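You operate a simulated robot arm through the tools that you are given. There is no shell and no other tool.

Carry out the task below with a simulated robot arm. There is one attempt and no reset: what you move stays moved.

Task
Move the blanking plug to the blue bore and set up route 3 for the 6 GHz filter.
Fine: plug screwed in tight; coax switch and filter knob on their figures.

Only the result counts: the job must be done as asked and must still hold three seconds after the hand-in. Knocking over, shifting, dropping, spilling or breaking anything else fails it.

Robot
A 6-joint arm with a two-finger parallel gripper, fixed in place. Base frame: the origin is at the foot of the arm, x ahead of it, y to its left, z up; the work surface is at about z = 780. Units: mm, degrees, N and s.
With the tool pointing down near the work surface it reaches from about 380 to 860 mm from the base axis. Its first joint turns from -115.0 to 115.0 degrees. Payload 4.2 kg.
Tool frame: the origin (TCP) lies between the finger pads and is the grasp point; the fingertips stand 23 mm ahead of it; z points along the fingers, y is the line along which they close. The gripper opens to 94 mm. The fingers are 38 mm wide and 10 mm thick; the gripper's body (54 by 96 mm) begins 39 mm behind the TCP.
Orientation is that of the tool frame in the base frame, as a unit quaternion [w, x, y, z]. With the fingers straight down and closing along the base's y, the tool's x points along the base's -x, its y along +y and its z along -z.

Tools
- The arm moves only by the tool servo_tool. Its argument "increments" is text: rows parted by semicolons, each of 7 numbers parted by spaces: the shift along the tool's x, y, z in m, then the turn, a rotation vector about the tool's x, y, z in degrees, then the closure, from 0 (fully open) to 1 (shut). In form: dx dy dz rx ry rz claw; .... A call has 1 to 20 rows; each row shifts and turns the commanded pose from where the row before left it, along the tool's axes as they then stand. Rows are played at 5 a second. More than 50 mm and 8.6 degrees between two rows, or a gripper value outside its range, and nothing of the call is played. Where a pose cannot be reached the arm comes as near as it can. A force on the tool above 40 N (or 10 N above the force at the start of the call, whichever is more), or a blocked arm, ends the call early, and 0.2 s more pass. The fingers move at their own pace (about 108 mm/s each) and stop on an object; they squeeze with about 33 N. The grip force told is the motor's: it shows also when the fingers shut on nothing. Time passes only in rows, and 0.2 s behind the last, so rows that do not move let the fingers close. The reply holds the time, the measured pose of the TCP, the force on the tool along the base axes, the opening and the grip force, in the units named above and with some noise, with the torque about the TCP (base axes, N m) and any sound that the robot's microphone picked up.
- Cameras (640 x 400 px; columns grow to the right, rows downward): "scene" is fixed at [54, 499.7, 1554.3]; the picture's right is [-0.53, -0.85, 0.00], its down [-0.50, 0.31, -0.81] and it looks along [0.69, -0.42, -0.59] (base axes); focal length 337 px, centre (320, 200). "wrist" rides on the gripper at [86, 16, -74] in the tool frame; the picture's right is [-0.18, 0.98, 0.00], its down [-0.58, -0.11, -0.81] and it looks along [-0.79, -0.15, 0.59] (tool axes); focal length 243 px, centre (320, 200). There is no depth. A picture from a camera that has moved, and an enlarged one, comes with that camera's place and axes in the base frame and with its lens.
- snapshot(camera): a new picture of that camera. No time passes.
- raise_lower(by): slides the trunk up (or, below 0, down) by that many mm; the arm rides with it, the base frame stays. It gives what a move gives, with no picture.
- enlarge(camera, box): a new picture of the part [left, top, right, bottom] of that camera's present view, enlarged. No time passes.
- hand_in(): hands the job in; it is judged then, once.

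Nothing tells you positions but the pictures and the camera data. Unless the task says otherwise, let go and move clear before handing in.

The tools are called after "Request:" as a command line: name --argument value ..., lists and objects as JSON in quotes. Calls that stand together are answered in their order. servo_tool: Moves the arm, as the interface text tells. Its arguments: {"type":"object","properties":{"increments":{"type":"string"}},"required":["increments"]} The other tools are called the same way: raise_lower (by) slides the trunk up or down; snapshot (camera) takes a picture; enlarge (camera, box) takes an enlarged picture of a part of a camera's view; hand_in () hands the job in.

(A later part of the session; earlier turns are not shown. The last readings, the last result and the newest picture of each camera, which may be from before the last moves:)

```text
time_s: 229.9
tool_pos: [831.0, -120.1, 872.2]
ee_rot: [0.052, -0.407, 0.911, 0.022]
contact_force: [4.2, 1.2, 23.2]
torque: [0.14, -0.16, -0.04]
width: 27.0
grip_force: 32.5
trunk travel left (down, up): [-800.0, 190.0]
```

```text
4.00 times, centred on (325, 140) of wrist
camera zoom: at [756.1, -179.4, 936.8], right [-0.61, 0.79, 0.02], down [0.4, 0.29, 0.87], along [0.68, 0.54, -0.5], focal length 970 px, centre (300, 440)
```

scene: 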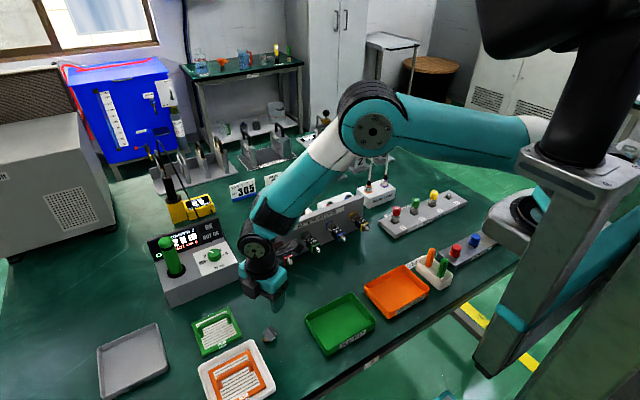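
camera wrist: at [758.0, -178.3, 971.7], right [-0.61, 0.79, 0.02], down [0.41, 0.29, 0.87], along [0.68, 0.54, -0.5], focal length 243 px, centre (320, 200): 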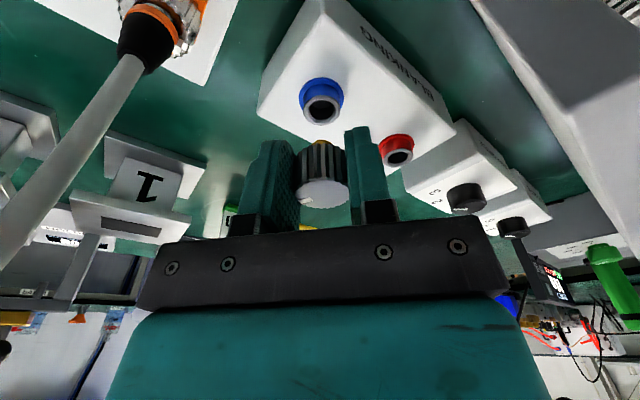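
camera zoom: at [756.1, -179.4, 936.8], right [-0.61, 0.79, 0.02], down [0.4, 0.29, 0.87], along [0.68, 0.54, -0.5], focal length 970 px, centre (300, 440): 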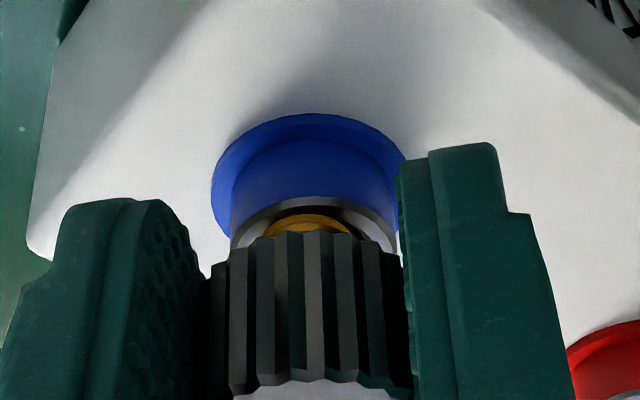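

It stops about 4 mm inside the rim, which is the thread start. With roughly 20 N of downward load, I'll turn clockwise about the bore axis in 30° chunks and watch whether it draws in.

Request:
servo_tool --increments "0 0.0016 0.0001 0.63 0 5.97 1; 0 0.0016 0.0001 0.63 0 5.97 1; 0 0.0016 0.0001 0.63 0 5.97 1; 0 0.0016 0.0001 0.63 0 5.97 1; 0 0.0016 0.0001 0.63 0 5.97 1; 0 0 0 0 0 0 1"

Request:
enlarge --camera "wrist" --box '[275, 90, 375, 190]'

```text
time_s: 231.3
tool_pos: [823.9, -113.6, 869.5]
ee_rot: [0.053, -0.156, 0.986, 0.011]
contact_force: [1.1, -3.5, 22.2]
torque: [-0.07, -0.18, -0.02]
width: 27.2
grip_force: 33.5
trunk travel left (down, up): [-800.0, 190.0]
```

```text
4.00 times, centred on (325, 140) of wrist
camera zoom: at [730.0, -126.9, 934.8], right [-0.13, 0.99, 0.02], down [0.5, 0.04, 0.86], along [0.86, 0.12, -0.5], focal length 970 px, centre (300, 440)
```

zoom: 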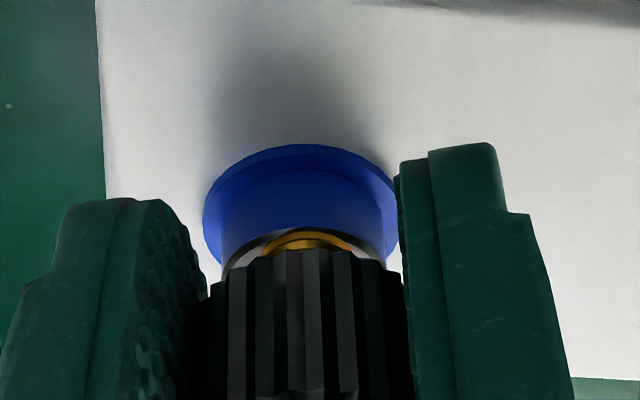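

Request:
servo_tool --increments "0 0.0006 -0.001 0.63 0 5.97 1; 0 0.0016 0 0.63 0 5.97 1; 0 0.0016 0 0.63 0 5.97 1; 0 0.0016 0 0.63 0 5.97 1; 0 0.0016 0 0.63 0 5.97 1; 0 0 0 0 0 0 1"

Request:
servo_tool --increments "0 0.0016 0 0.63 0 5.97 1; 0 0.0016 0 0.63 0 5.97 1; 0 0.0016 0 0.63 0 5.97 1; 0 0.0016 0 0.63 0 5.97 1; 0 0.0016 0 0.63 0 5.97 1; 0 0 0 0 0 0 1"

Request:
enlarge --camera "wrist" --box '[275, 90, 375, 190]'

```text
time_s: 232.7
tool_pos: [824.4, -106.7, 870.2]
ee_rot: [0.052, 0.105, 0.993, -0.003]
contact_force: [-1.4, -3.3, 8.4]
torque: [-0.11, -0.05, -0.03]
width: 26.8
grip_force: 33.2
trunk travel left (down, up): [-800.0, 190.0]
```

```text
time_s: 234.1
tool_pos: [827.4, -100.1, 869.8]
ee_rot: [0.05, 0.358, 0.932, -0.016]
contact_force: [0.5, 0.3, -0.5]
torque: [0.03, 0.02, 0.02]
width: 27.1
grip_force: 32.7
trunk travel left (down, up): [-800.0, 190.0]
```

```text
4.00 times, centred on (325, 140) of wrist
camera zoom: at [769.1, -25.5, 935.9], right [0.79, 0.61, 0.02], down [0.29, -0.42, 0.86], along [0.53, -0.68, -0.51], focal length 970 px, centre (300, 440)
```

zoom: 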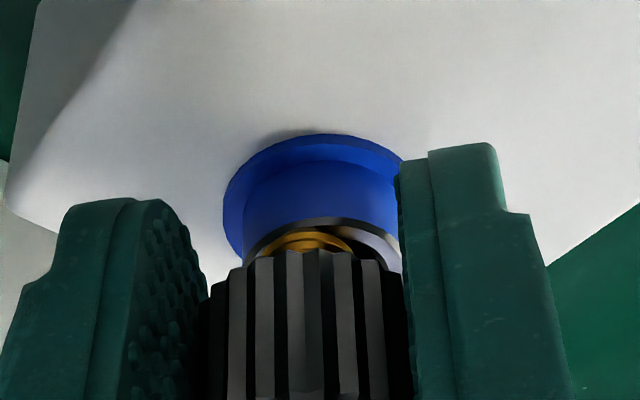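

The force has gone to zero without the plug drawing in, so it is still catching on something at about 5 mm depth. I'll re-measure the plug's tilt and offset in the grip.

Request:
enlarge --camera "wrist" --box '[270, 120, 380, 230]'

Request:
enlarge --camera "scene" --box '[330, 160, 380, 210]'

```text
3.64 times, centred on (325, 175) of wrist
camera zoom: at [769.1, -25.5, 935.9], right [0.79, 0.61, 0.02], down [0.29, -0.42, 0.86], along [0.53, -0.68, -0.51], focal length 882 px, centre (302, 291)
```

zoom: 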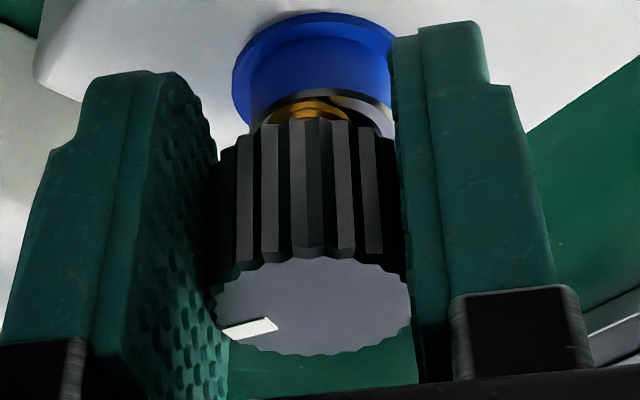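

```text
8.00 times, centred on (355, 185) of scene
camera zoom: at [54.0, 499.7, 1554.3], right [-0.53, -0.85, 0.0], down [-0.5, 0.31, -0.81], along [0.69, -0.42, -0.59], focal length 2693 px, centre (40, 320)
```

zoom: 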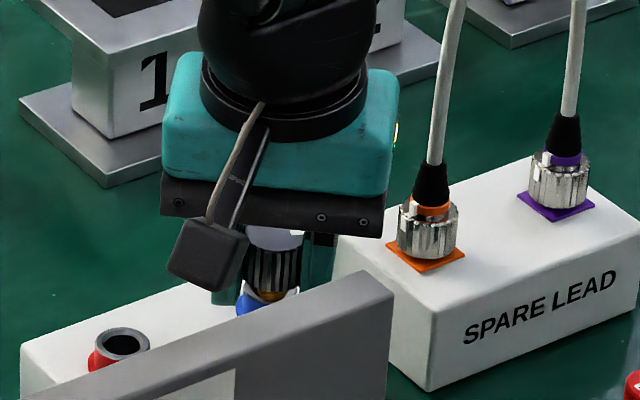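

Request:
enlarge --camera "scene" --box '[352, 184, 376, 202]'

```text
16.00 times, centred on (364, 193) of scene
camera zoom: at [54.0, 499.7, 1554.3], right [-0.53, -0.85, 0.0], down [-0.5, 0.31, -0.81], along [0.69, -0.42, -0.59], focal length 5385 px, centre (-384, 312)
```

zoom: 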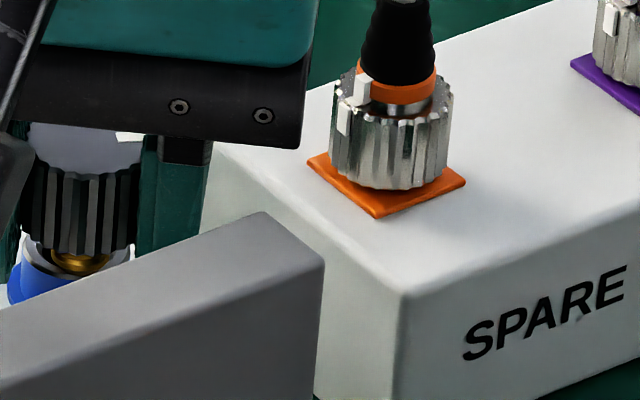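

Request:
enlarge --camera "scene" --box '[340, 183, 364, 201]'

```text
16.00 times, centred on (352, 192) of scene
camera zoom: at [54.0, 499.7, 1554.3], right [-0.53, -0.85, 0.0], down [-0.5, 0.31, -0.81], along [0.69, -0.42, -0.59], focal length 5385 px, centre (-192, 328)
```

zoom: 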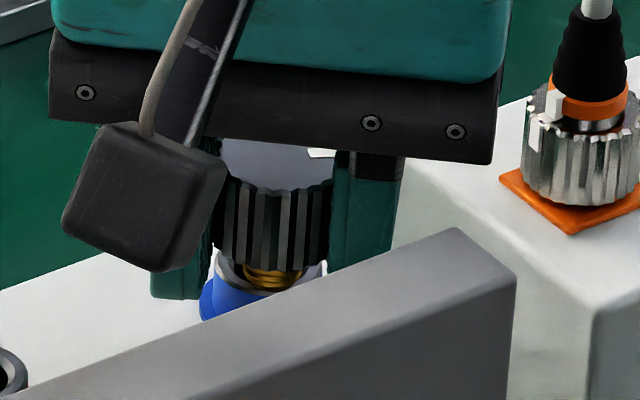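

From this yaw the scene camera shows the shank inside the collar and aligned sideways; the remaining uncertainty is along tool x. I'll probe down in 0.5-1 mm steps with small x offsets to find where it drops in.

Request:
servo_tool --increments "-0.0015 0 0 0 0 0 1; 0.0001 0 0.001 0 0 0 1; 0.0001 0 0.001 0 0 0 1; 0 0 0 0 0 0 1"

Request:
servo_tool --increments "-0.001 0 0 0 0 0 1; 0.0001 0 0.001 0 0 0 1; 0 0 0 0 0 0 1"

Request:
enlarge --camera "wrist" --box '[270, 100, 380, 210]'

```text
time_s: 235.1
tool_pos: [828.7, -102.6, 869.5]
ee_rot: [0.051, 0.358, 0.932, -0.015]
contact_force: [-2.2, 0.1, 17.6]
torque: [-0.04, -0.03, -0.01]
width: 27.0
grip_force: 33.4
trunk travel left (down, up): [-800.0, 190.0]
```

```text
time_s: 235.9
tool_pos: [830.6, -103.1, 866.5]
ee_rot: [0.05, 0.359, 0.932, -0.015]
contact_force: [10.6, -3.8, 4.2]
torque: [-0.11, -0.28, 0.04]
width: 27.2
grip_force: 32.7
trunk travel left (down, up): [-800.0, 190.0]
```

```text
3.64 times, centred on (325, 155) of wrist
camera zoom: at [772.1, -27.9, 932.7], right [0.79, 0.61, 0.03], down [0.29, -0.42, 0.86], along [0.53, -0.68, -0.51], focal length 882 px, centre (302, 364)
```

zoom: 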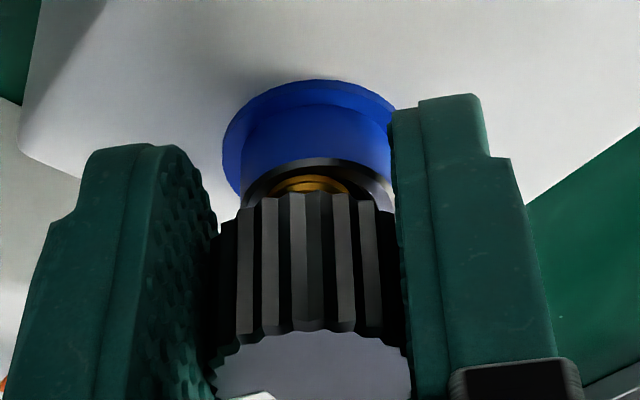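

The vertical force dropped while going lower: it is slipping into the hole, with side force telling me to move further in -x. Following that and continuing down.

Request:
servo_tool --increments "-0.001 0.0003 0 0 0 0 1; 0.0001 0 0.001 0 0 0 1; 0.0001 0 0.001 0 0 0 1; 0 0 0 0 0 0 1"

Request:
enlarge --camera "wrist" --box '[270, 100, 380, 210]'

Request:
enlarge --camera "scene" --box '[340, 183, 364, 201]'

```text
time_s: 236.9
tool_pos: [830.9, -101.6, 866.7]
ee_rot: [0.05, 0.358, 0.932, -0.016]
contact_force: [7.8, -5.0, 15.4]
torque: [-0.12, -0.25, 0.03]
width: 27.1
grip_force: 33.0
trunk travel left (down, up): [-800.0, 190.0]
```

```text
3.64 times, centred on (325, 155) of wrist
camera zoom: at [772.3, -27.8, 932.2], right [0.79, 0.61, 0.03], down [0.29, -0.42, 0.86], along [0.53, -0.68, -0.51], focal length 882 px, centre (302, 364)
```

zoom: 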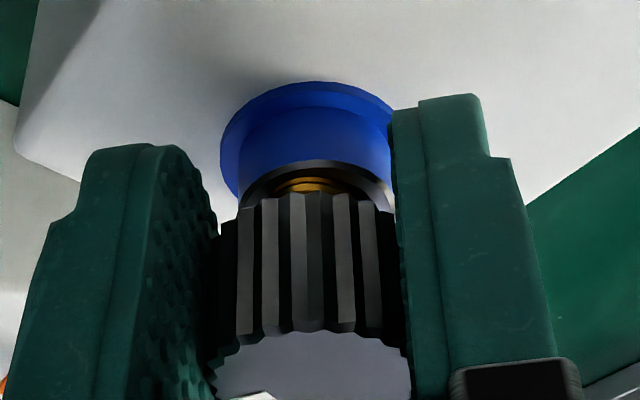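

```text
16.00 times, centred on (352, 192) of scene
camera zoom: at [54.0, 499.7, 1554.3], right [-0.53, -0.85, 0.0], down [-0.5, 0.31, -0.81], along [0.69, -0.42, -0.59], focal length 5385 px, centre (-192, 328)
```

zoom: 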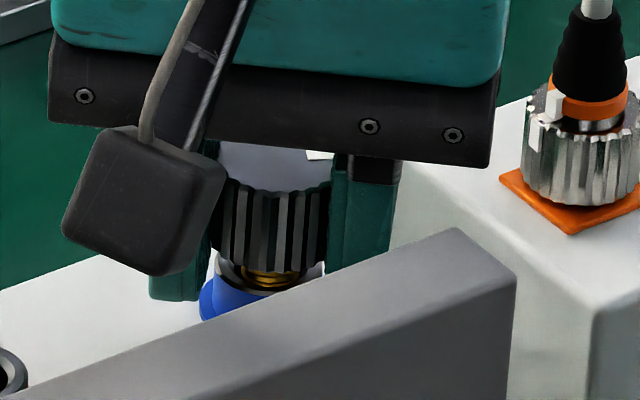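

Request:
servo_tool --increments "-0.0015 0.0002 0 0 0 0 1; 0 0 0 0 0 0 1; 0.0001 0 0.001 0 0 0 1; 0 0 0 0 0 0 1"

Request:
enlarge --camera "wrist" --box '[270, 100, 380, 210]'

```text
time_s: 237.9
tool_pos: [831.5, -103.6, 865.3]
ee_rot: [0.05, 0.358, 0.932, -0.016]
contact_force: [6.3, -8.5, 15.2]
torque: [-0.22, -0.19, 0.0]
width: 27.3
grip_force: 33.0
trunk travel left (down, up): [-800.0, 190.0]
```

```text
3.64 times, centred on (325, 155) of wrist
camera zoom: at [773.6, -28.0, 931.0], right [0.79, 0.61, 0.03], down [0.29, -0.42, 0.86], along [0.53, -0.68, -0.51], focal length 882 px, centre (302, 364)
```

zoom: 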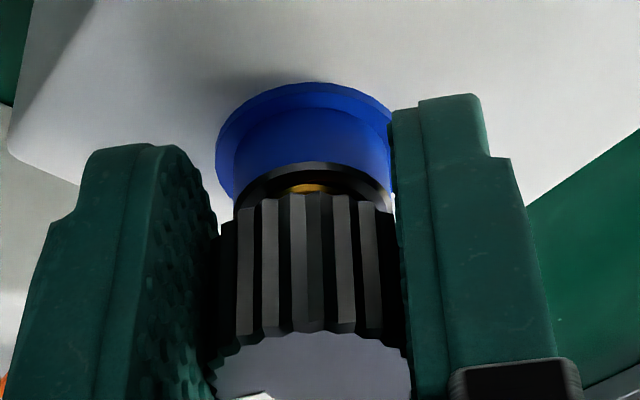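

It is going down (about 1 mm per step, no slip). Continuing the same way.

Request:
servo_tool --increments "-0.0015 -0.0002 0 0 0 0 1; 0.0001 0 0.001 0 0 0 1; 0 0 0 0 0 0 1; 0.0001 0 0.001 0 0 0 1; 0 0 0 0 0 0 1"

Request:
enlarge --camera "wrist" --box '[270, 100, 380, 210]'

```text
time_s: 239.1
tool_pos: [832.5, -104.3, 863.5]
ee_rot: [0.048, 0.358, 0.932, -0.015]
contact_force: [9.5, -2.1, 3.0]
torque: [-0.05, -0.21, 0.07]
width: 26.9
grip_force: 32.7
trunk travel left (down, up): [-800.0, 190.0]
```

```text
3.64 times, centred on (325, 155) of wrist
camera zoom: at [773.8, -28.8, 928.5], right [0.79, 0.61, 0.02], down [0.29, -0.42, 0.86], along [0.53, -0.68, -0.51], focal length 882 px, centre (302, 364)
```

zoom: 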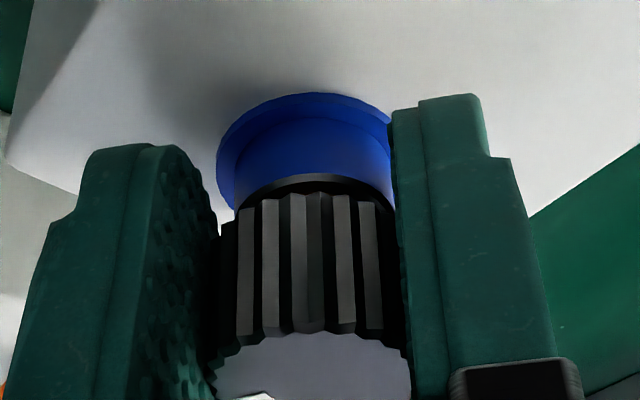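

The shank is now nearly fully in. Lowering the last couple of millimetres.

Request:
servo_tool --increments "-0.0008 0 0.001 0 0 0 1; 0 0 0 0 0 0 1; 0.0001 0 0.001 0 0 0 1; 0 0 0 0 0 0 1"

Request:
enlarge --camera "wrist" --box '[270, 100, 380, 210]'

Request:
enlarge --camera "scene" --box '[340, 183, 364, 201]'

```text
time_s: 240.1
tool_pos: [832.9, -105.1, 860.4]
ee_rot: [0.048, 0.358, 0.932, -0.015]
contact_force: [1.7, 0.4, 2.4]
torque: [-0.01, -0.06, 0.03]
width: 27.0
grip_force: 32.9
trunk travel left (down, up): [-800.0, 190.0]
```

```text
3.64 times, centred on (325, 155) of wrist
camera zoom: at [774.1, -29.5, 926.7], right [0.79, 0.61, 0.02], down [0.29, -0.42, 0.86], along [0.53, -0.68, -0.51], focal length 882 px, centre (302, 364)
```

zoom: 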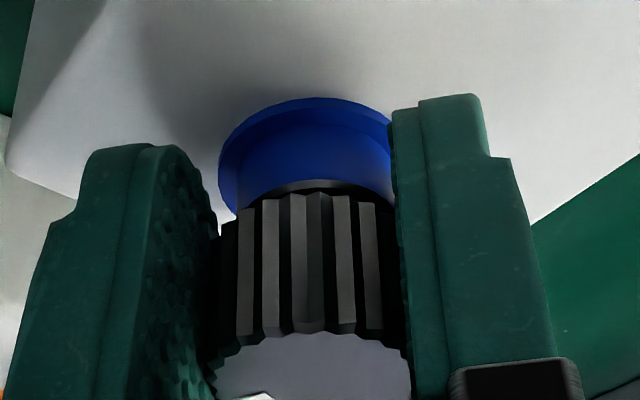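

```text
16.00 times, centred on (352, 192) of scene
camera zoom: at [54.0, 499.7, 1554.3], right [-0.53, -0.85, 0.0], down [-0.5, 0.31, -0.81], along [0.69, -0.42, -0.59], focal length 5385 px, centre (-192, 328)
```

zoom: 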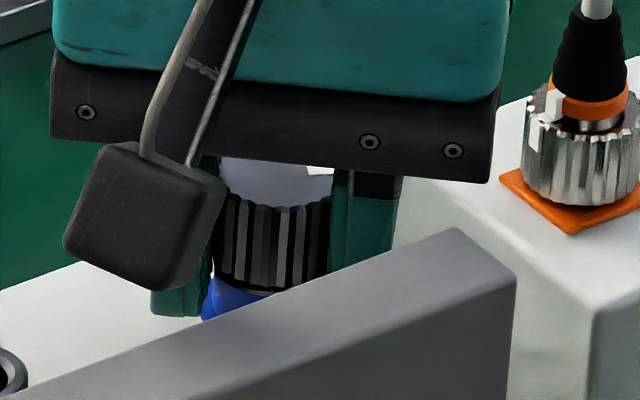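

The plug is seated in the blue bore (knurl bottom at the rim, only 2 N load). Now turning clockwise about its axis to engage the thread.

Request:
servo_tool --increments "0 0.0013 0.0002 0.52 0 4.97 1; 0 0.0013 0.0001 0.52 0 4.97 1; 0 0.0013 0.0001 0.52 0 4.97 1; 0 0.0013 0.0001 0.52 0 4.97 1; 0 0 0 0 0 0 1"

Request:
enlarge --camera "wrist" --box '[270, 100, 380, 210]'

```text
time_s: 241.3
tool_pos: [835.6, -102.3, 859.3]
ee_rot: [0.045, 0.515, 0.856, -0.025]
contact_force: [-2.5, -1.4, 1.3]
torque: [-0.05, 0.04, -0.02]
width: 27.1
grip_force: 32.3
trunk travel left (down, up): [-800.0, 190.0]
```

```text
3.64 times, centred on (325, 155) of wrist
camera zoom: at [808.1, -11.3, 925.9], right [0.95, 0.3, 0.02], down [0.13, -0.49, 0.86], along [0.27, -0.82, -0.51], focal length 882 px, centre (302, 364)
```

zoom: 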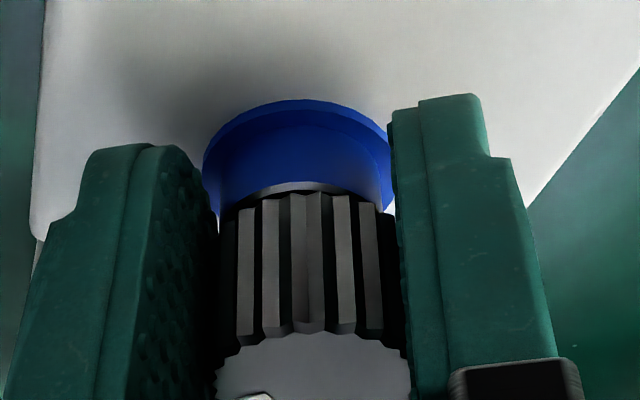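

Request:
servo_tool --increments "0 0 0.0003 0.52 0 4.97 1; 0 0.0011 0.0002 0.52 0 4.97 1; 0 0.0011 0.0002 0.52 0 4.97 1; 0 0.0011 0.0002 0.52 0 4.97 1; 0 0.0011 0.0002 0.52 0 4.97 1; 0 0 0 0 0 0 1"

Request:
enlarge --camera "wrist" --box '[270, 100, 380, 210]'

```text
time_s: 242.7
tool_pos: [841.0, -101.4, 859.0]
ee_rot: [0.036, 0.688, 0.724, -0.034]
contact_force: [-11.7, -4.5, 0.7]
torque: [-0.02, 0.23, 0.0]
width: 27.0
grip_force: 32.8
trunk travel left (down, up): [-800.0, 190.0]
```

```text
3.64 times, centred on (325, 155) of wrist
camera zoom: at [853.1, -6.6, 925.5], right [0.99, -0.13, 0.02], down [-0.08, -0.5, 0.86], along [-0.1, -0.85, -0.51], focal length 882 px, centre (302, 364)
```

zoom: 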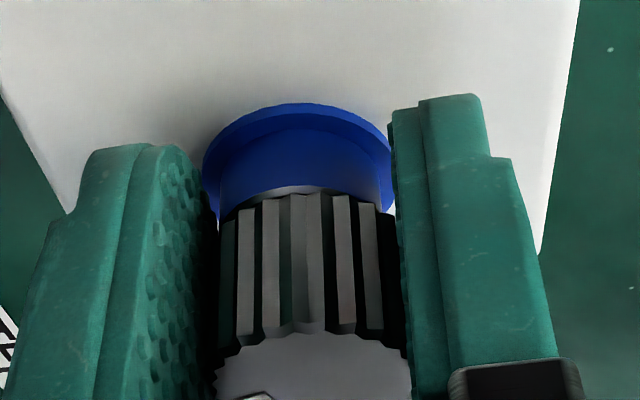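

Request:
servo_tool --increments "0 -0.0005 0.0005 0.52 0 4.97 1; 0 0.0005 0.0005 0.52 0 4.97 1; 0 0.0008 0.0003 0.52 0 4.97 1; 0 0.0008 0.0003 0.52 0 4.97 1; 0 0 0 0 0 0 1"

Request:
enlarge --camera "wrist" --box '[270, 100, 380, 210]'

```text
time_s: 243.9
tool_pos: [842.5, -102.2, 858.8]
ee_rot: [0.029, 0.803, 0.593, -0.04]
contact_force: [-11.3, -6.2, 2.1]
torque: [-0.45, 0.22, -0.05]
width: 27.0
grip_force: 33.2
trunk travel left (down, up): [-800.0, 190.0]
```

```text
3.64 times, centred on (325, 155) of wrist
camera zoom: at [886.3, -16.7, 925.2], right [0.89, -0.46, 0.02], down [-0.25, -0.44, 0.86], along [-0.39, -0.77, -0.51], focal length 882 px, centre (302, 364)
```

zoom: 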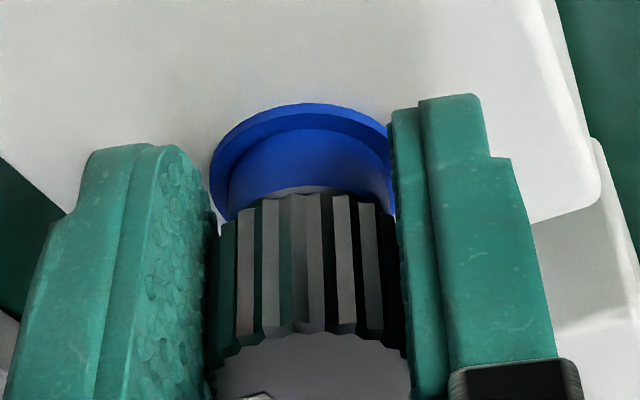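

The plug is fully inserted, so it will stay put. I'll relieve the side load, release, lift away and straighten to regrip it coaxially.

Request:
servo_tool --increments "-0.0009 -0.0009 0 0 0 0 1; 0 0 0 0 0 0 0.75; 0 0 0 0 0 0 0.7; 0 0 0 0 0 0 0.6; 0 0 0 0 0 0 0.5; 0 0 0 0 0 0 0.5"

Request:
enlarge --camera "wrist" --box '[260, 100, 390, 220]'

```text
time_s: 245.3
tool_pos: [842.3, -101.6, 859.1]
ee_rot: [0.029, 0.803, 0.594, -0.04]
contact_force: [0.4, 0.2, -0.1]
torque: [0.0, -0.02, 0.03]
width: 46.9
grip_force: 0.0
trunk travel left (down, up): [-800.0, 190.0]
```

```text
3.33 times, centred on (325, 160) of wrist
camera zoom: at [886.3, -16.2, 924.8], right [0.89, -0.46, 0.02], down [-0.25, -0.45, 0.86], along [-0.39, -0.77, -0.51], focal length 809 px, centre (303, 333)
```

zoom: 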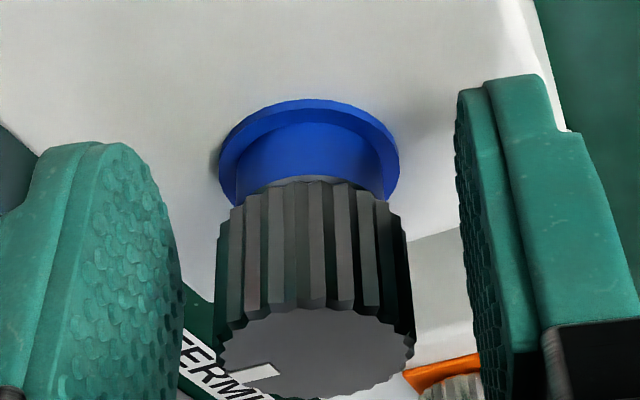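

The plug stays upright in the blue bore. Lifting off, straightening the tool, and rotating back to yaw ≈228° for a full tightening stroke.

Request:
servo_tool --increments "-0.0016 0 -0.015 0 0 0 0.5; -0.0016 0 -0.015 0 0 0 0.5; -0.0021 0 -0.02 0 0 0 0.45; 0 0 0 0 6 0 0.45; 0 0 0 0 0 -8 0.45; 0 0 0 0 0 -8 0.45; 0 0 0 0 0 -8 0.45; 0 0 0 0 0 -8 0.45; 0 0 0 0 0 -8 0.45; 0 0 0 0 0 -8 0.45; 0 0 0 0 0 -8 0.45; 0 0 0 0 0 -8 0.45; 0 0 0 0 0 -8 0.45; 0 0 0 0 0 -8 0.45; 0 0 0 0 0 -8 0.45; 0 0 0 0 0 -8 0.45; 0 0 0 0 0 -8 0.45; 0 0 0 0 0 0 0.45"

Request:
servo_tool --increments "0 0 0 0 0 -8 0.45; 0 0 0 0 0 -8 0.45; 0 0 0 0 0 -8 0.45; 0 0 0 0 0 -8 0.45; 0 0 0 0 0 -8 0.45; 0 0 0 0 0 -8 0.45; 0 0 0 0 0 0 0.45; 0 0 0 0 0 0 0.45"

Request:
snapshot --camera "wrist"

Request:
enlarge --camera "wrist" --box '[240, 40, 400, 170]'

```text
time_s: 249.1
tool_pos: [842.8, -100.8, 908.2]
ee_rot: [0.002, 0.025, 1.0, 0.002]
contact_force: [0.5, 1.0, 1.1]
torque: [-0.01, 0.01, 0.04]
width: 51.5
grip_force: 0.1
trunk travel left (down, up): [-800.0, 190.0]
```

```text
time_s: 250.9
tool_pos: [841.9, -102.3, 908.7]
ee_rot: [0.002, -0.384, 0.924, 0.001]
contact_force: [0.9, -1.5, 0.1]
torque: [0.02, -0.02, 0.0]
width: 51.6
grip_force: 0.1
trunk travel left (down, up): [-800.0, 190.0]
```

```text
taken
camera wrist: at [770.2, -151.3, 982.7], right [-0.57, 0.82, 0.0], down [0.49, 0.33, 0.81], along [0.67, 0.46, -0.59], focal length 243 px, centre (320, 200)
```

wrist: 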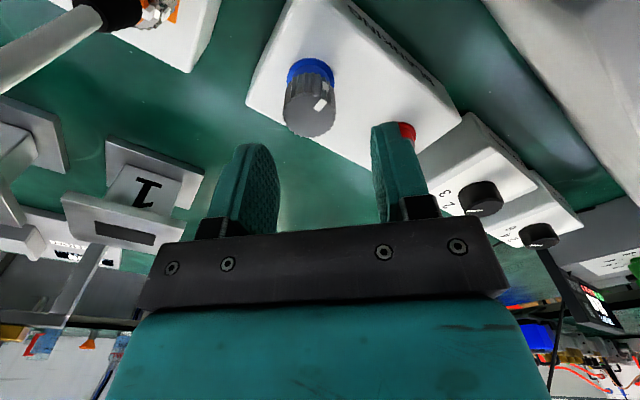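

```text
3.08 times, centred on (320, 105) of wrist
camera zoom: at [770.2, -151.3, 982.7], right [-0.57, 0.82, 0.0], down [0.49, 0.33, 0.81], along [0.67, 0.46, -0.59], focal length 746 px, centre (320, 492)
```

zoom: 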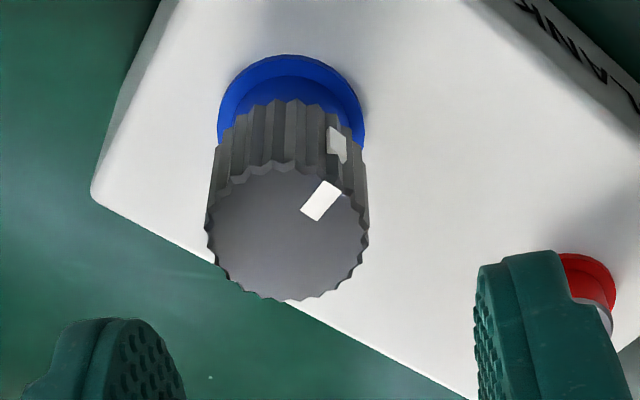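

The plug is upright in the blue bore, top at about the same height as when it was tight in the red one. Centring over it (≈(842.1, -108.8)) and descending to regrip deeper on the knurl.

Request:
servo_tool --increments "0.0026 -0.0025 0.005 0 0 0 0.45; 0.0026 -0.0026 0.008 0 0 0 0.45; 0 0 0.008 0 0 0 0.45; 0 0 0 0 0 0 0.45"

Request:
enlarge --camera "wrist" --box '[240, 60, 400, 190]'

```text
time_s: 251.9
tool_pos: [842.2, -109.5, 887.9]
ee_rot: [0.002, -0.383, 0.924, 0.002]
contact_force: [0.3, 0.4, -0.2]
torque: [0.03, -0.01, 0.01]
width: 51.8
grip_force: 0.1
trunk travel left (down, up): [-800.0, 190.0]
```

```text
3.08 times, centred on (320, 125) of wrist
camera zoom: at [770.1, -159.5, 962.4], right [-0.57, 0.82, 0.0], down [0.49, 0.33, 0.81], along [0.67, 0.46, -0.59], focal length 746 px, centre (320, 431)
```

zoom: 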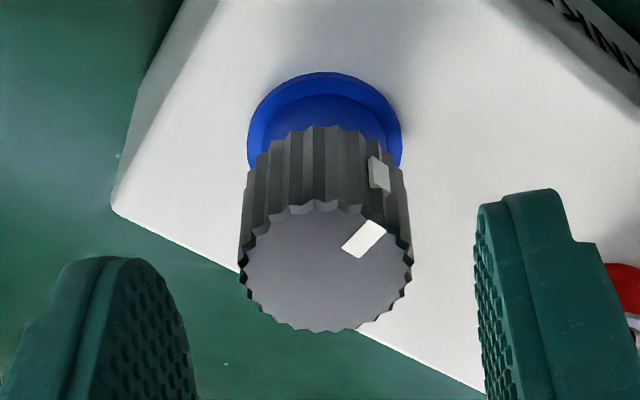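

Request:
servo_tool --increments "0 0.0008 0.007 0 0 0 0.45; 0 0 0.007 0 0 0 0.45; 0 0 0.0055 0 0 0 0.45; 0 0 0 0 0 0 0.5; 0 0 0 0 0 0 0.7; 0 0 0 0 0 0 1; 0 0 0 0 0 0 1; 0 0 0 0 0 0 1"

Request:
enlarge --camera "wrist" --box '[250, 80, 390, 200]'

```text
time_s: 253.7
tool_pos: [841.8, -108.7, 869.2]
ee_rot: [0.003, -0.383, 0.924, 0.001]
contact_force: [-3.1, 2.8, 0.3]
torque: [0.0, 0.03, -0.03]
width: 27.3
grip_force: 33.7
trunk travel left (down, up): [-800.0, 190.0]
```

```text
3.33 times, centred on (320, 140) of wrist
camera zoom: at [770.2, -157.7, 942.9], right [-0.57, 0.82, 0.0], down [0.49, 0.33, 0.81], along [0.67, 0.46, -0.59], focal length 809 px, centre (320, 400)
```

zoom: 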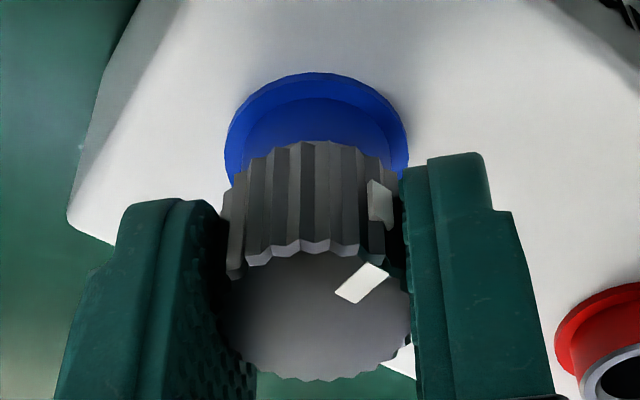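

Gripped centrally. Turning clockwise in 30-40° chunks, watching the torque.

Request:
servo_tool --increments "0 -0.0004 0 0 0 5 1; 0 0 0.0001 0 0 7 1; 0 0 0.0001 0 0 7 1; 0 0 0.0001 0 0 7 1; 0 0 0.0001 0 0 7 1; 0 0 0.0001 0 0 7 1; 0 0 0 0 0 0 1"

Request:
enlarge --camera "wrist" --box '[250, 80, 390, 200]'

```text
time_s: 255.3
tool_pos: [841.6, -109.0, 869.0]
ee_rot: [0.003, -0.042, 0.999, 0.003]
contact_force: [12.4, -7.1, 7.3]
torque: [-0.22, -0.31, 0.06]
width: 27.2
grip_force: 32.7
trunk travel left (down, up): [-800.0, 190.0]
```

```text
3.33 times, centred on (320, 140) of wrist
camera zoom: at [755.6, -100.8, 942.9], right [0.1, 0.99, 0.01], down [0.58, -0.06, 0.81], along [0.81, -0.08, -0.59], focal length 809 px, centre (320, 400)
```

zoom: 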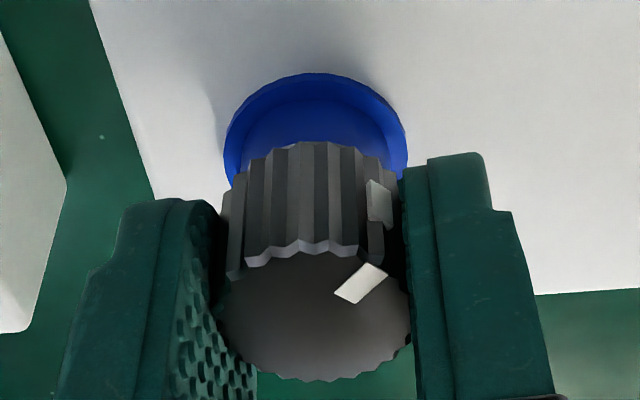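

Request:
servo_tool --increments "0 0 0 0 0 7 1; 0 0 0 0 0 7 1; 0 0 0 0 0 7 1; 0 0 0 0 0 7 1; 0 0 0 0 0 7 1; 0 0 0 0 0 7 1; 0 0 0 0 0 0 1"

Request:
servo_tool --increments "0 0 0 0 0 7 1; 0 0 0 0 0 7 1; 0 0 0 0 0 7 1; 0 0 0 0 0 7 1; 0 0 0 0 0 7 1; 0 0 0 0 0 7 1; 0 0 0 0 0 0 1"

Request:
enlarge --camera "wrist" --box '[250, 80, 390, 200]'

```text
time_s: 256.9
tool_pos: [840.8, -110.8, 867.4]
ee_rot: [0.0, 0.319, 0.948, 0.002]
contact_force: [-2.2, -28.5, 13.1]
torque: [-0.49, 0.03, 0.04]
width: 27.1
grip_force: 33.3
trunk travel left (down, up): [-800.0, 190.0]
```

```text
time_s: 258.5
tool_pos: [840.8, -109.9, 867.5]
ee_rot: [-0.001, 0.637, 0.771, 0.002]
contact_force: [-10.4, -20.5, 6.1]
torque: [-0.34, 0.12, 0.01]
width: 27.2
grip_force: 33.1
trunk travel left (down, up): [-800.0, 190.0]
```

```text
3.33 times, centred on (320, 140) of wrist
camera zoom: at [840.5, -22.1, 942.2], right [1.0, 0.01, 0.0], down [0.0, -0.6, 0.8], along [0.0, -0.8, -0.6], focal length 809 px, centre (320, 400)
```

zoom: 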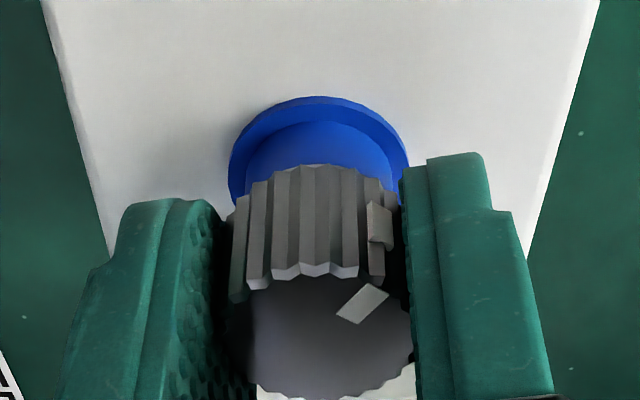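

Side load is building along -y. Before continuing I'll check whether the box itself has shifted, by repeating the very first scene zoom.

Request:
enlarge --camera "scene" --box '[320, 185, 384, 225]'

Request:
enlarge --camera "scene" --box '[280, 185, 344, 225]'

```text
10.00 times, centred on (352, 205) of scene
camera zoom: at [54.0, 499.7, 1554.3], right [-0.53, -0.85, 0.0], down [-0.5, 0.31, -0.81], along [0.69, -0.42, -0.59], focal length 3366 px, centre (0, 150)
```

zoom: 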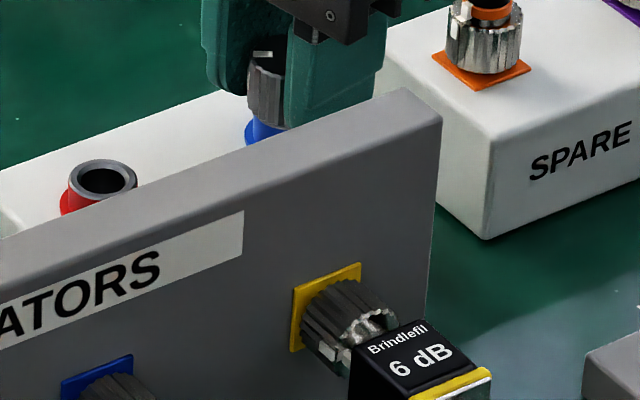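

```text
10.00 times, centred on (312, 205) of scene
camera zoom: at [54.0, 499.7, 1554.3], right [-0.53, -0.85, 0.0], down [-0.5, 0.31, -0.81], along [0.69, -0.42, -0.59], focal length 3366 px, centre (400, 150)
```

zoom: 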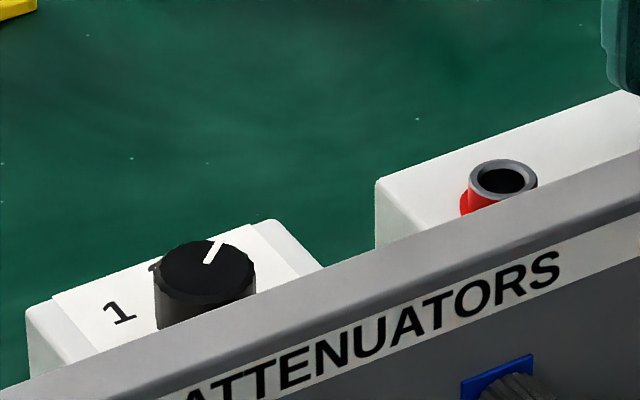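

The boxes and panel are exactly where they were, so it's just my tool being about 2 mm off the bore axis. I'll recentre by the force direction and continue clockwise.

Request:
servo_tool --increments "-0.002 -0.0009 0 0 0 0 1; 0 0 0 0 0 0 1; 0 0 0 0 0 0 1"

Request:
servo_tool --increments "0 0 0 0 0 6 1; 0 0 0 0 0 6 1; 0 0 0 0 0 6 1; 0 0 0 0 0 6 1; 0 0 0 0 0 6 1; 0 0 0 0 0 0 1"

Request:
enlarge --camera "wrist" --box '[250, 80, 390, 200]'

```text
time_s: 259.3
tool_pos: [840.7, -110.3, 866.3]
ee_rot: [-0.002, 0.635, 0.773, 0.003]
contact_force: [-14.8, -6.3, 3.5]
torque: [-0.09, 0.23, 0.03]
width: 27.1
grip_force: 33.6
trunk travel left (down, up): [-800.0, 190.0]
```

```text
time_s: 260.7
tool_pos: [840.8, -109.6, 869.0]
ee_rot: [-0.001, 0.815, 0.58, 0.002]
contact_force: [-16.6, 1.9, -2.8]
torque: [0.06, 0.35, 0.14]
width: 27.4
grip_force: 32.9
trunk travel left (down, up): [-800.0, 190.0]
```

```text
3.33 times, centred on (320, 140) of wrist
camera zoom: at [884.2, -33.5, 943.2], right [0.87, -0.49, 0.0], down [-0.29, -0.52, 0.8], along [-0.4, -0.7, -0.6], focal length 809 px, centre (320, 400)
```

zoom: 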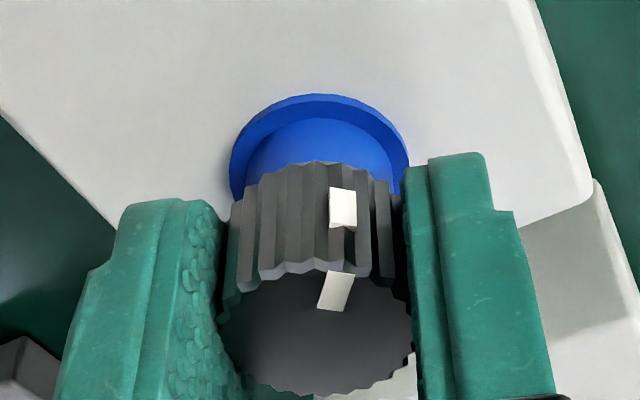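

In the last 30° the index mark stayed still while the gripper slipped: the plug has stopped turning after about 190° in total, so it appears to be tightening. I'll regrip better centred and verify with another tightening stroke.

Request:
servo_tool --increments "0 -0.0016 0 0 0 0 1; 0 0 0 0 0 0 0.6; 0 0 0 0 0 0 0.5; 0 0 0 0 0 0 0.5; 0 0 0 0 0 -8 0.5; 0 0 0 0 0 -8 0.5; 0 0 0 0 0 -8 0.5; 0 0 0 0 0 -8 0.5; 0 0 0 0 0 -8 0.5; 0 0 0 0 0 -8 0.5; 0 0 0 0 0 -8 0.5; 0 0 0 0 0 -8 0.5; 0 0 0 0 0 -8 0.5; 0 0 0 0 0 -8 0.5; 0 0 0 0 0 0 0.5"

Request:
enlarge --camera "wrist" --box '[250, 80, 390, 200]'

Request:
enlarge --camera "scene" --box '[320, 175, 384, 215]'

```text
time_s: 263.9
tool_pos: [840.4, -110.5, 867.2]
ee_rot: [0.001, 0.248, 0.969, 0.003]
contact_force: [-0.3, 0.6, 0.1]
torque: [0.0, 0.0, 0.02]
width: 46.7
grip_force: 0.1
trunk travel left (down, up): [-800.0, 190.0]
```

```text
3.33 times, centred on (320, 140) of wrist
camera zoom: at [772.2, -54.8, 942.4], right [0.64, 0.77, 0.01], down [0.45, -0.38, 0.81], along [0.62, -0.51, -0.59], focal length 809 px, centre (320, 400)
```

zoom: 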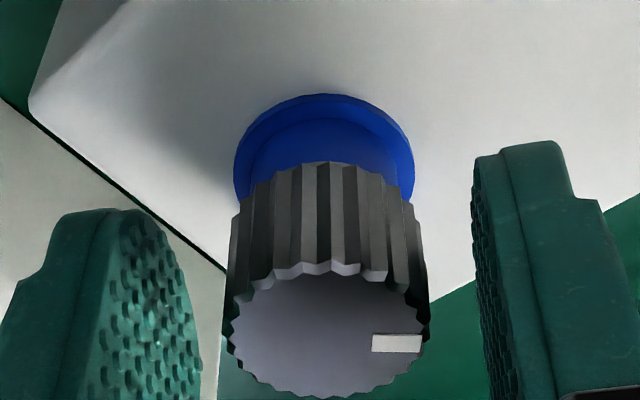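

```text
10.00 times, centred on (352, 195) of scene
camera zoom: at [54.0, 499.7, 1554.3], right [-0.53, -0.85, 0.0], down [-0.5, 0.31, -0.81], along [0.69, -0.42, -0.59], focal length 3366 px, centre (0, 250)
```

zoom: 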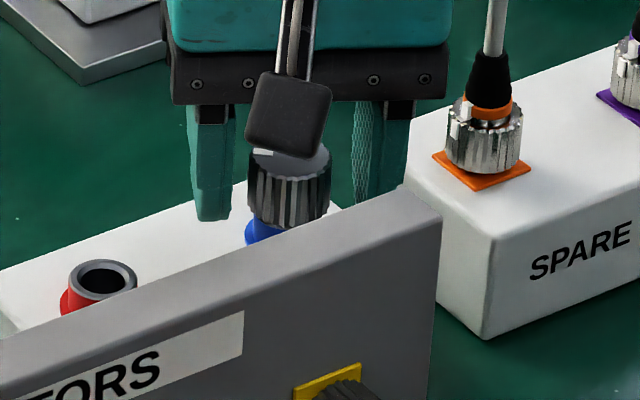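

Request:
servo_tool --increments "-0.0025 0.001 0 0 0 0 0.5; 0 0 0 0 0 0 0.5; 0 0 0 0 0 0 0.7; 0 0 0 0 0 0 1; 0 0 0 0 0 0 1; 0 0 0 0 0 0 1"

Request:
servo_tool --increments "0 0 0 0 0 5 1; 0 0 0 0 0 5 1; 0 0 0 0 0 5 1; 0 0 0 0 0 5 1; 0 0 0 0 0 0 1"

Request:
enlarge --camera "wrist" --box '[250, 80, 390, 200]'

```text
time_s: 265.3
tool_pos: [843.3, -110.8, 867.9]
ee_rot: [0.001, 0.249, 0.968, 0.003]
contact_force: [0.8, 0.1, 0.8]
torque: [-0.08, 0.05, 0.05]
width: 27.0
grip_force: 33.7
trunk travel left (down, up): [-800.0, 190.0]
```

```text
time_s: 266.5
tool_pos: [841.6, -111.7, 867.3]
ee_rot: [-0.001, 0.416, 0.91, 0.003]
contact_force: [-3.3, -5.7, -1.2]
torque: [-0.27, 0.15, 0.18]
width: 27.6
grip_force: 32.8
trunk travel left (down, up): [-800.0, 190.0]
```

```text
3.33 times, centred on (320, 140) of wrist
camera zoom: at [797.9, -35.9, 942.4], right [0.86, 0.5, 0.0], down [0.3, -0.51, 0.8], along [0.41, -0.69, -0.59], focal length 809 px, centre (320, 400)
```

zoom: 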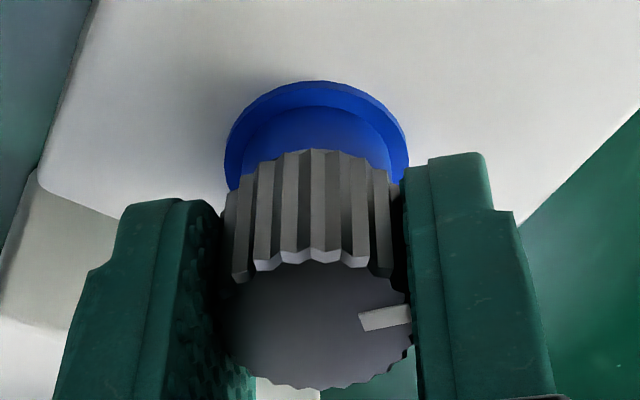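

The gripper again slips around a stationary plug, so it resists further clockwise turning. As a check that it is really threaded and not just resting, I'll pull up by about 1 mm and look for a holding force.

Request:
servo_tool --increments "0 0 -0.0007 0 0 0 1; 0 0 0 0 0 0 1; 0 0 0 0 0 0 1"

Request:
servo_tool --increments "0 0 -0.0007 0 0 0 1; 0 0 0 0 0 0 1; 0 0 0 0 0 0 1"

```text
time_s: 267.3
tool_pos: [841.9, -112.2, 867.6]
ee_rot: [-0.001, 0.415, 0.91, 0.002]
contact_force: [-4.7, -6.5, -10.4]
torque: [-0.35, 0.1, 0.02]
width: 27.4
grip_force: 33.6
trunk travel left (down, up): [-800.0, 190.0]
```

```text
time_s: 268.1
tool_pos: [841.4, -111.5, 868.2]
ee_rot: [-0.002, 0.415, 0.91, 0.003]
contact_force: [-6.9, -6.2, -19.5]
torque: [-0.35, 0.11, 0.0]
width: 27.4
grip_force: 32.7
trunk travel left (down, up): [-800.0, 190.0]
```

It holds against the pull (-19.5 N), so the thread is engaged. Returning the height and giving one last clockwise tightening stroke.

Request:
servo_tool --increments "0 0 0.0014 0 0 0 1; 0 0 0 0 0 0 1; 0 0 0 0 0 4 1; 0 0 0 0 0 6 1; 0 0 0 0 0 6 1; 0 0 0 0 0 6 1; 0 0 0 0 0 6 1"

Request:
enlarge --camera "wrist" --box '[250, 80, 390, 200]'

```text
time_s: 269.7
tool_pos: [841.4, -112.9, 868.5]
ee_rot: [-0.002, 0.623, 0.782, 0.001]
contact_force: [-22.8, -13.3, 2.5]
torque: [-0.36, 0.56, 0.3]
width: 27.4
grip_force: 33.3
trunk travel left (down, up): [-800.0, 190.0]
```

```text
3.33 times, centred on (320, 140) of wrist
camera zoom: at [838.0, -24.7, 943.6], right [1.0, 0.04, 0.0], down [0.02, -0.6, 0.8], along [0.03, -0.8, -0.6], focal length 809 px, centre (320, 400)
```

zoom: 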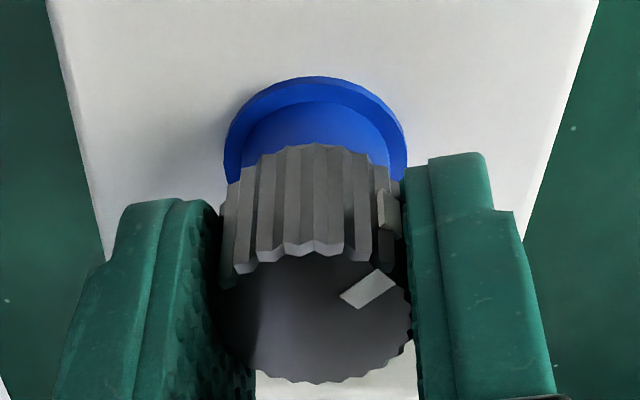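

The plug doesn't budge at higher torque, so it is tight. Relieving side load, opening and lifting clear.

Request:
servo_tool --increments "-0.0007 -0.002 0 0 0 0 1; 0 0 0 0 0 0 0.65; 0 0 0 0 0 0 0.5; 0 0 0 0 0 0 0.45; 0 0 -0.015 0 0 0 0.45; 0 0 -0.025 0 0 0 0.45; 0 0 -0.04 0 0 0 0.45; 0 0 -0.04 0 0 0 0.45; 0 0 0 0 0 0 0.45"

Request:
snapshot --camera "wrist"

Request:
enlarge --camera "wrist" --box '[260, 20, 380, 120]'

Request:
enlarge --camera "scene" --box '[230, 170, 390, 270]'

```text
time_s: 271.7
tool_pos: [840.2, -112.8, 991.3]
ee_rot: [-0.001, 0.622, 0.783, 0.003]
contact_force: [0.3, 0.4, -0.9]
torque: [0.0, 0.0, 0.0]
width: 51.5
grip_force: 0.1
trunk travel left (down, up): [-800.0, 190.0]
```

```text
taken
camera wrist: at [837.8, -24.3, 1065.3], right [1.0, 0.04, 0.0], down [0.02, -0.6, 0.8], along [0.04, -0.8, -0.6], focal length 243 px, centre (320, 200)
```

wrist: 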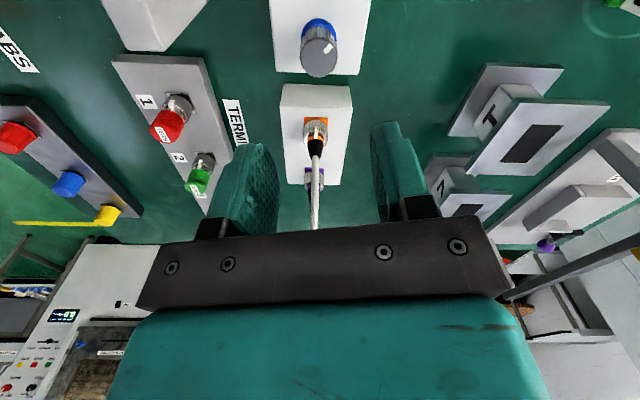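

```text
4.00 times, centred on (320, 70) of wrist
camera zoom: at [837.8, -24.3, 1065.3], right [1.0, 0.04, 0.0], down [0.02, -0.6, 0.8], along [0.04, -0.8, -0.6], focal length 970 px, centre (320, 720)
```

zoom: 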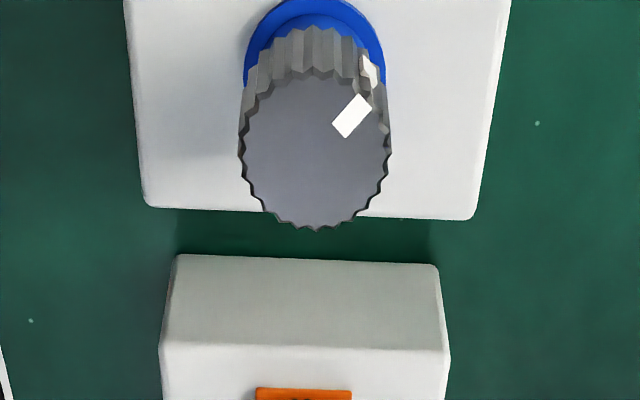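

```text
4.00 times, centred on (310, 220) of scene
camera zoom: at [54.0, 499.7, 1554.3], right [-0.53, -0.85, 0.0], down [-0.5, 0.31, -0.81], along [0.69, -0.42, -0.59], focal length 1346 px, centre (360, 120)
```

zoom: 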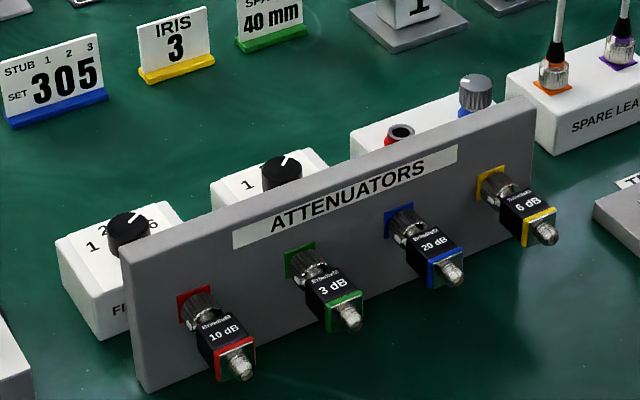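

Request:
enlarge --camera "scene" --box '[320, 185, 384, 225]'

Request:
enlarge --camera "scene" --box '[240, 205, 304, 245]'

Request:
enlarge --camera "scene" --box '[270, 190, 334, 230]'

```text
10.00 times, centred on (352, 205) of scene
camera zoom: at [54.0, 499.7, 1554.3], right [-0.53, -0.85, 0.0], down [-0.5, 0.31, -0.81], along [0.69, -0.42, -0.59], focal length 3366 px, centre (0, 150)
```

zoom: 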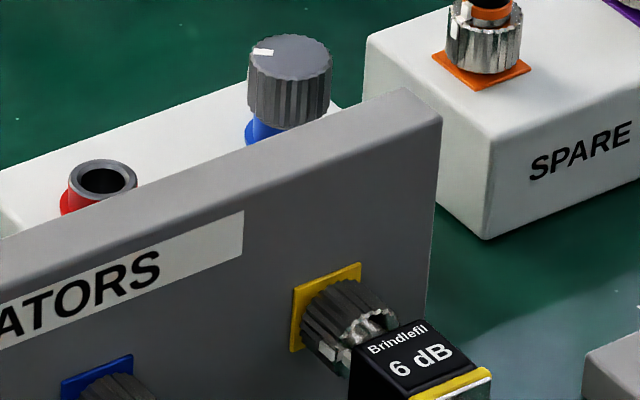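

```text
10.00 times, centred on (272, 225) of scene
camera zoom: at [54.0, 499.7, 1554.3], right [-0.53, -0.85, 0.0], down [-0.5, 0.31, -0.81], along [0.69, -0.42, -0.59], focal length 3366 px, centre (800, -50)
```

zoom: 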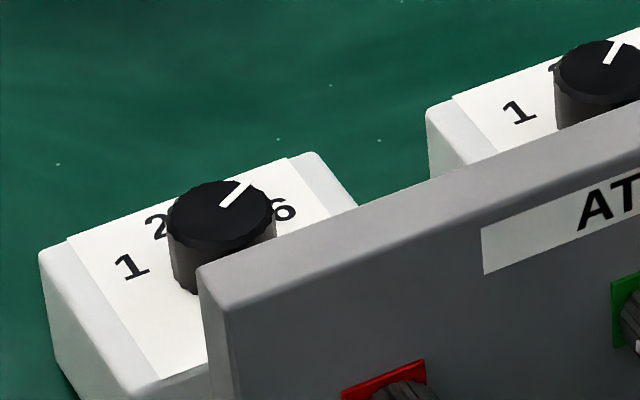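

```text
10.00 times, centred on (302, 210) of scene
camera zoom: at [54.0, 499.7, 1554.3], right [-0.53, -0.85, 0.0], down [-0.5, 0.31, -0.81], along [0.69, -0.42, -0.59], focal length 3366 px, centre (500, 100)
```

zoom: 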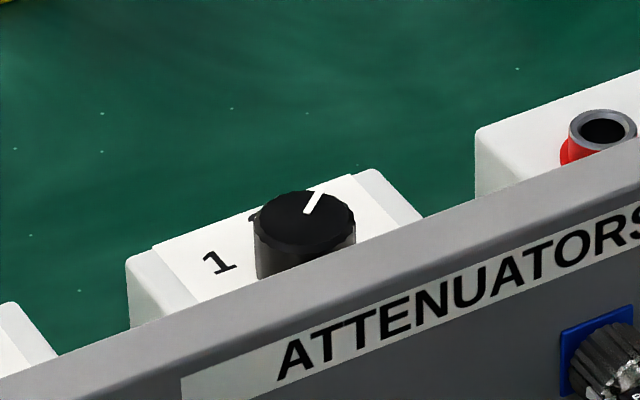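

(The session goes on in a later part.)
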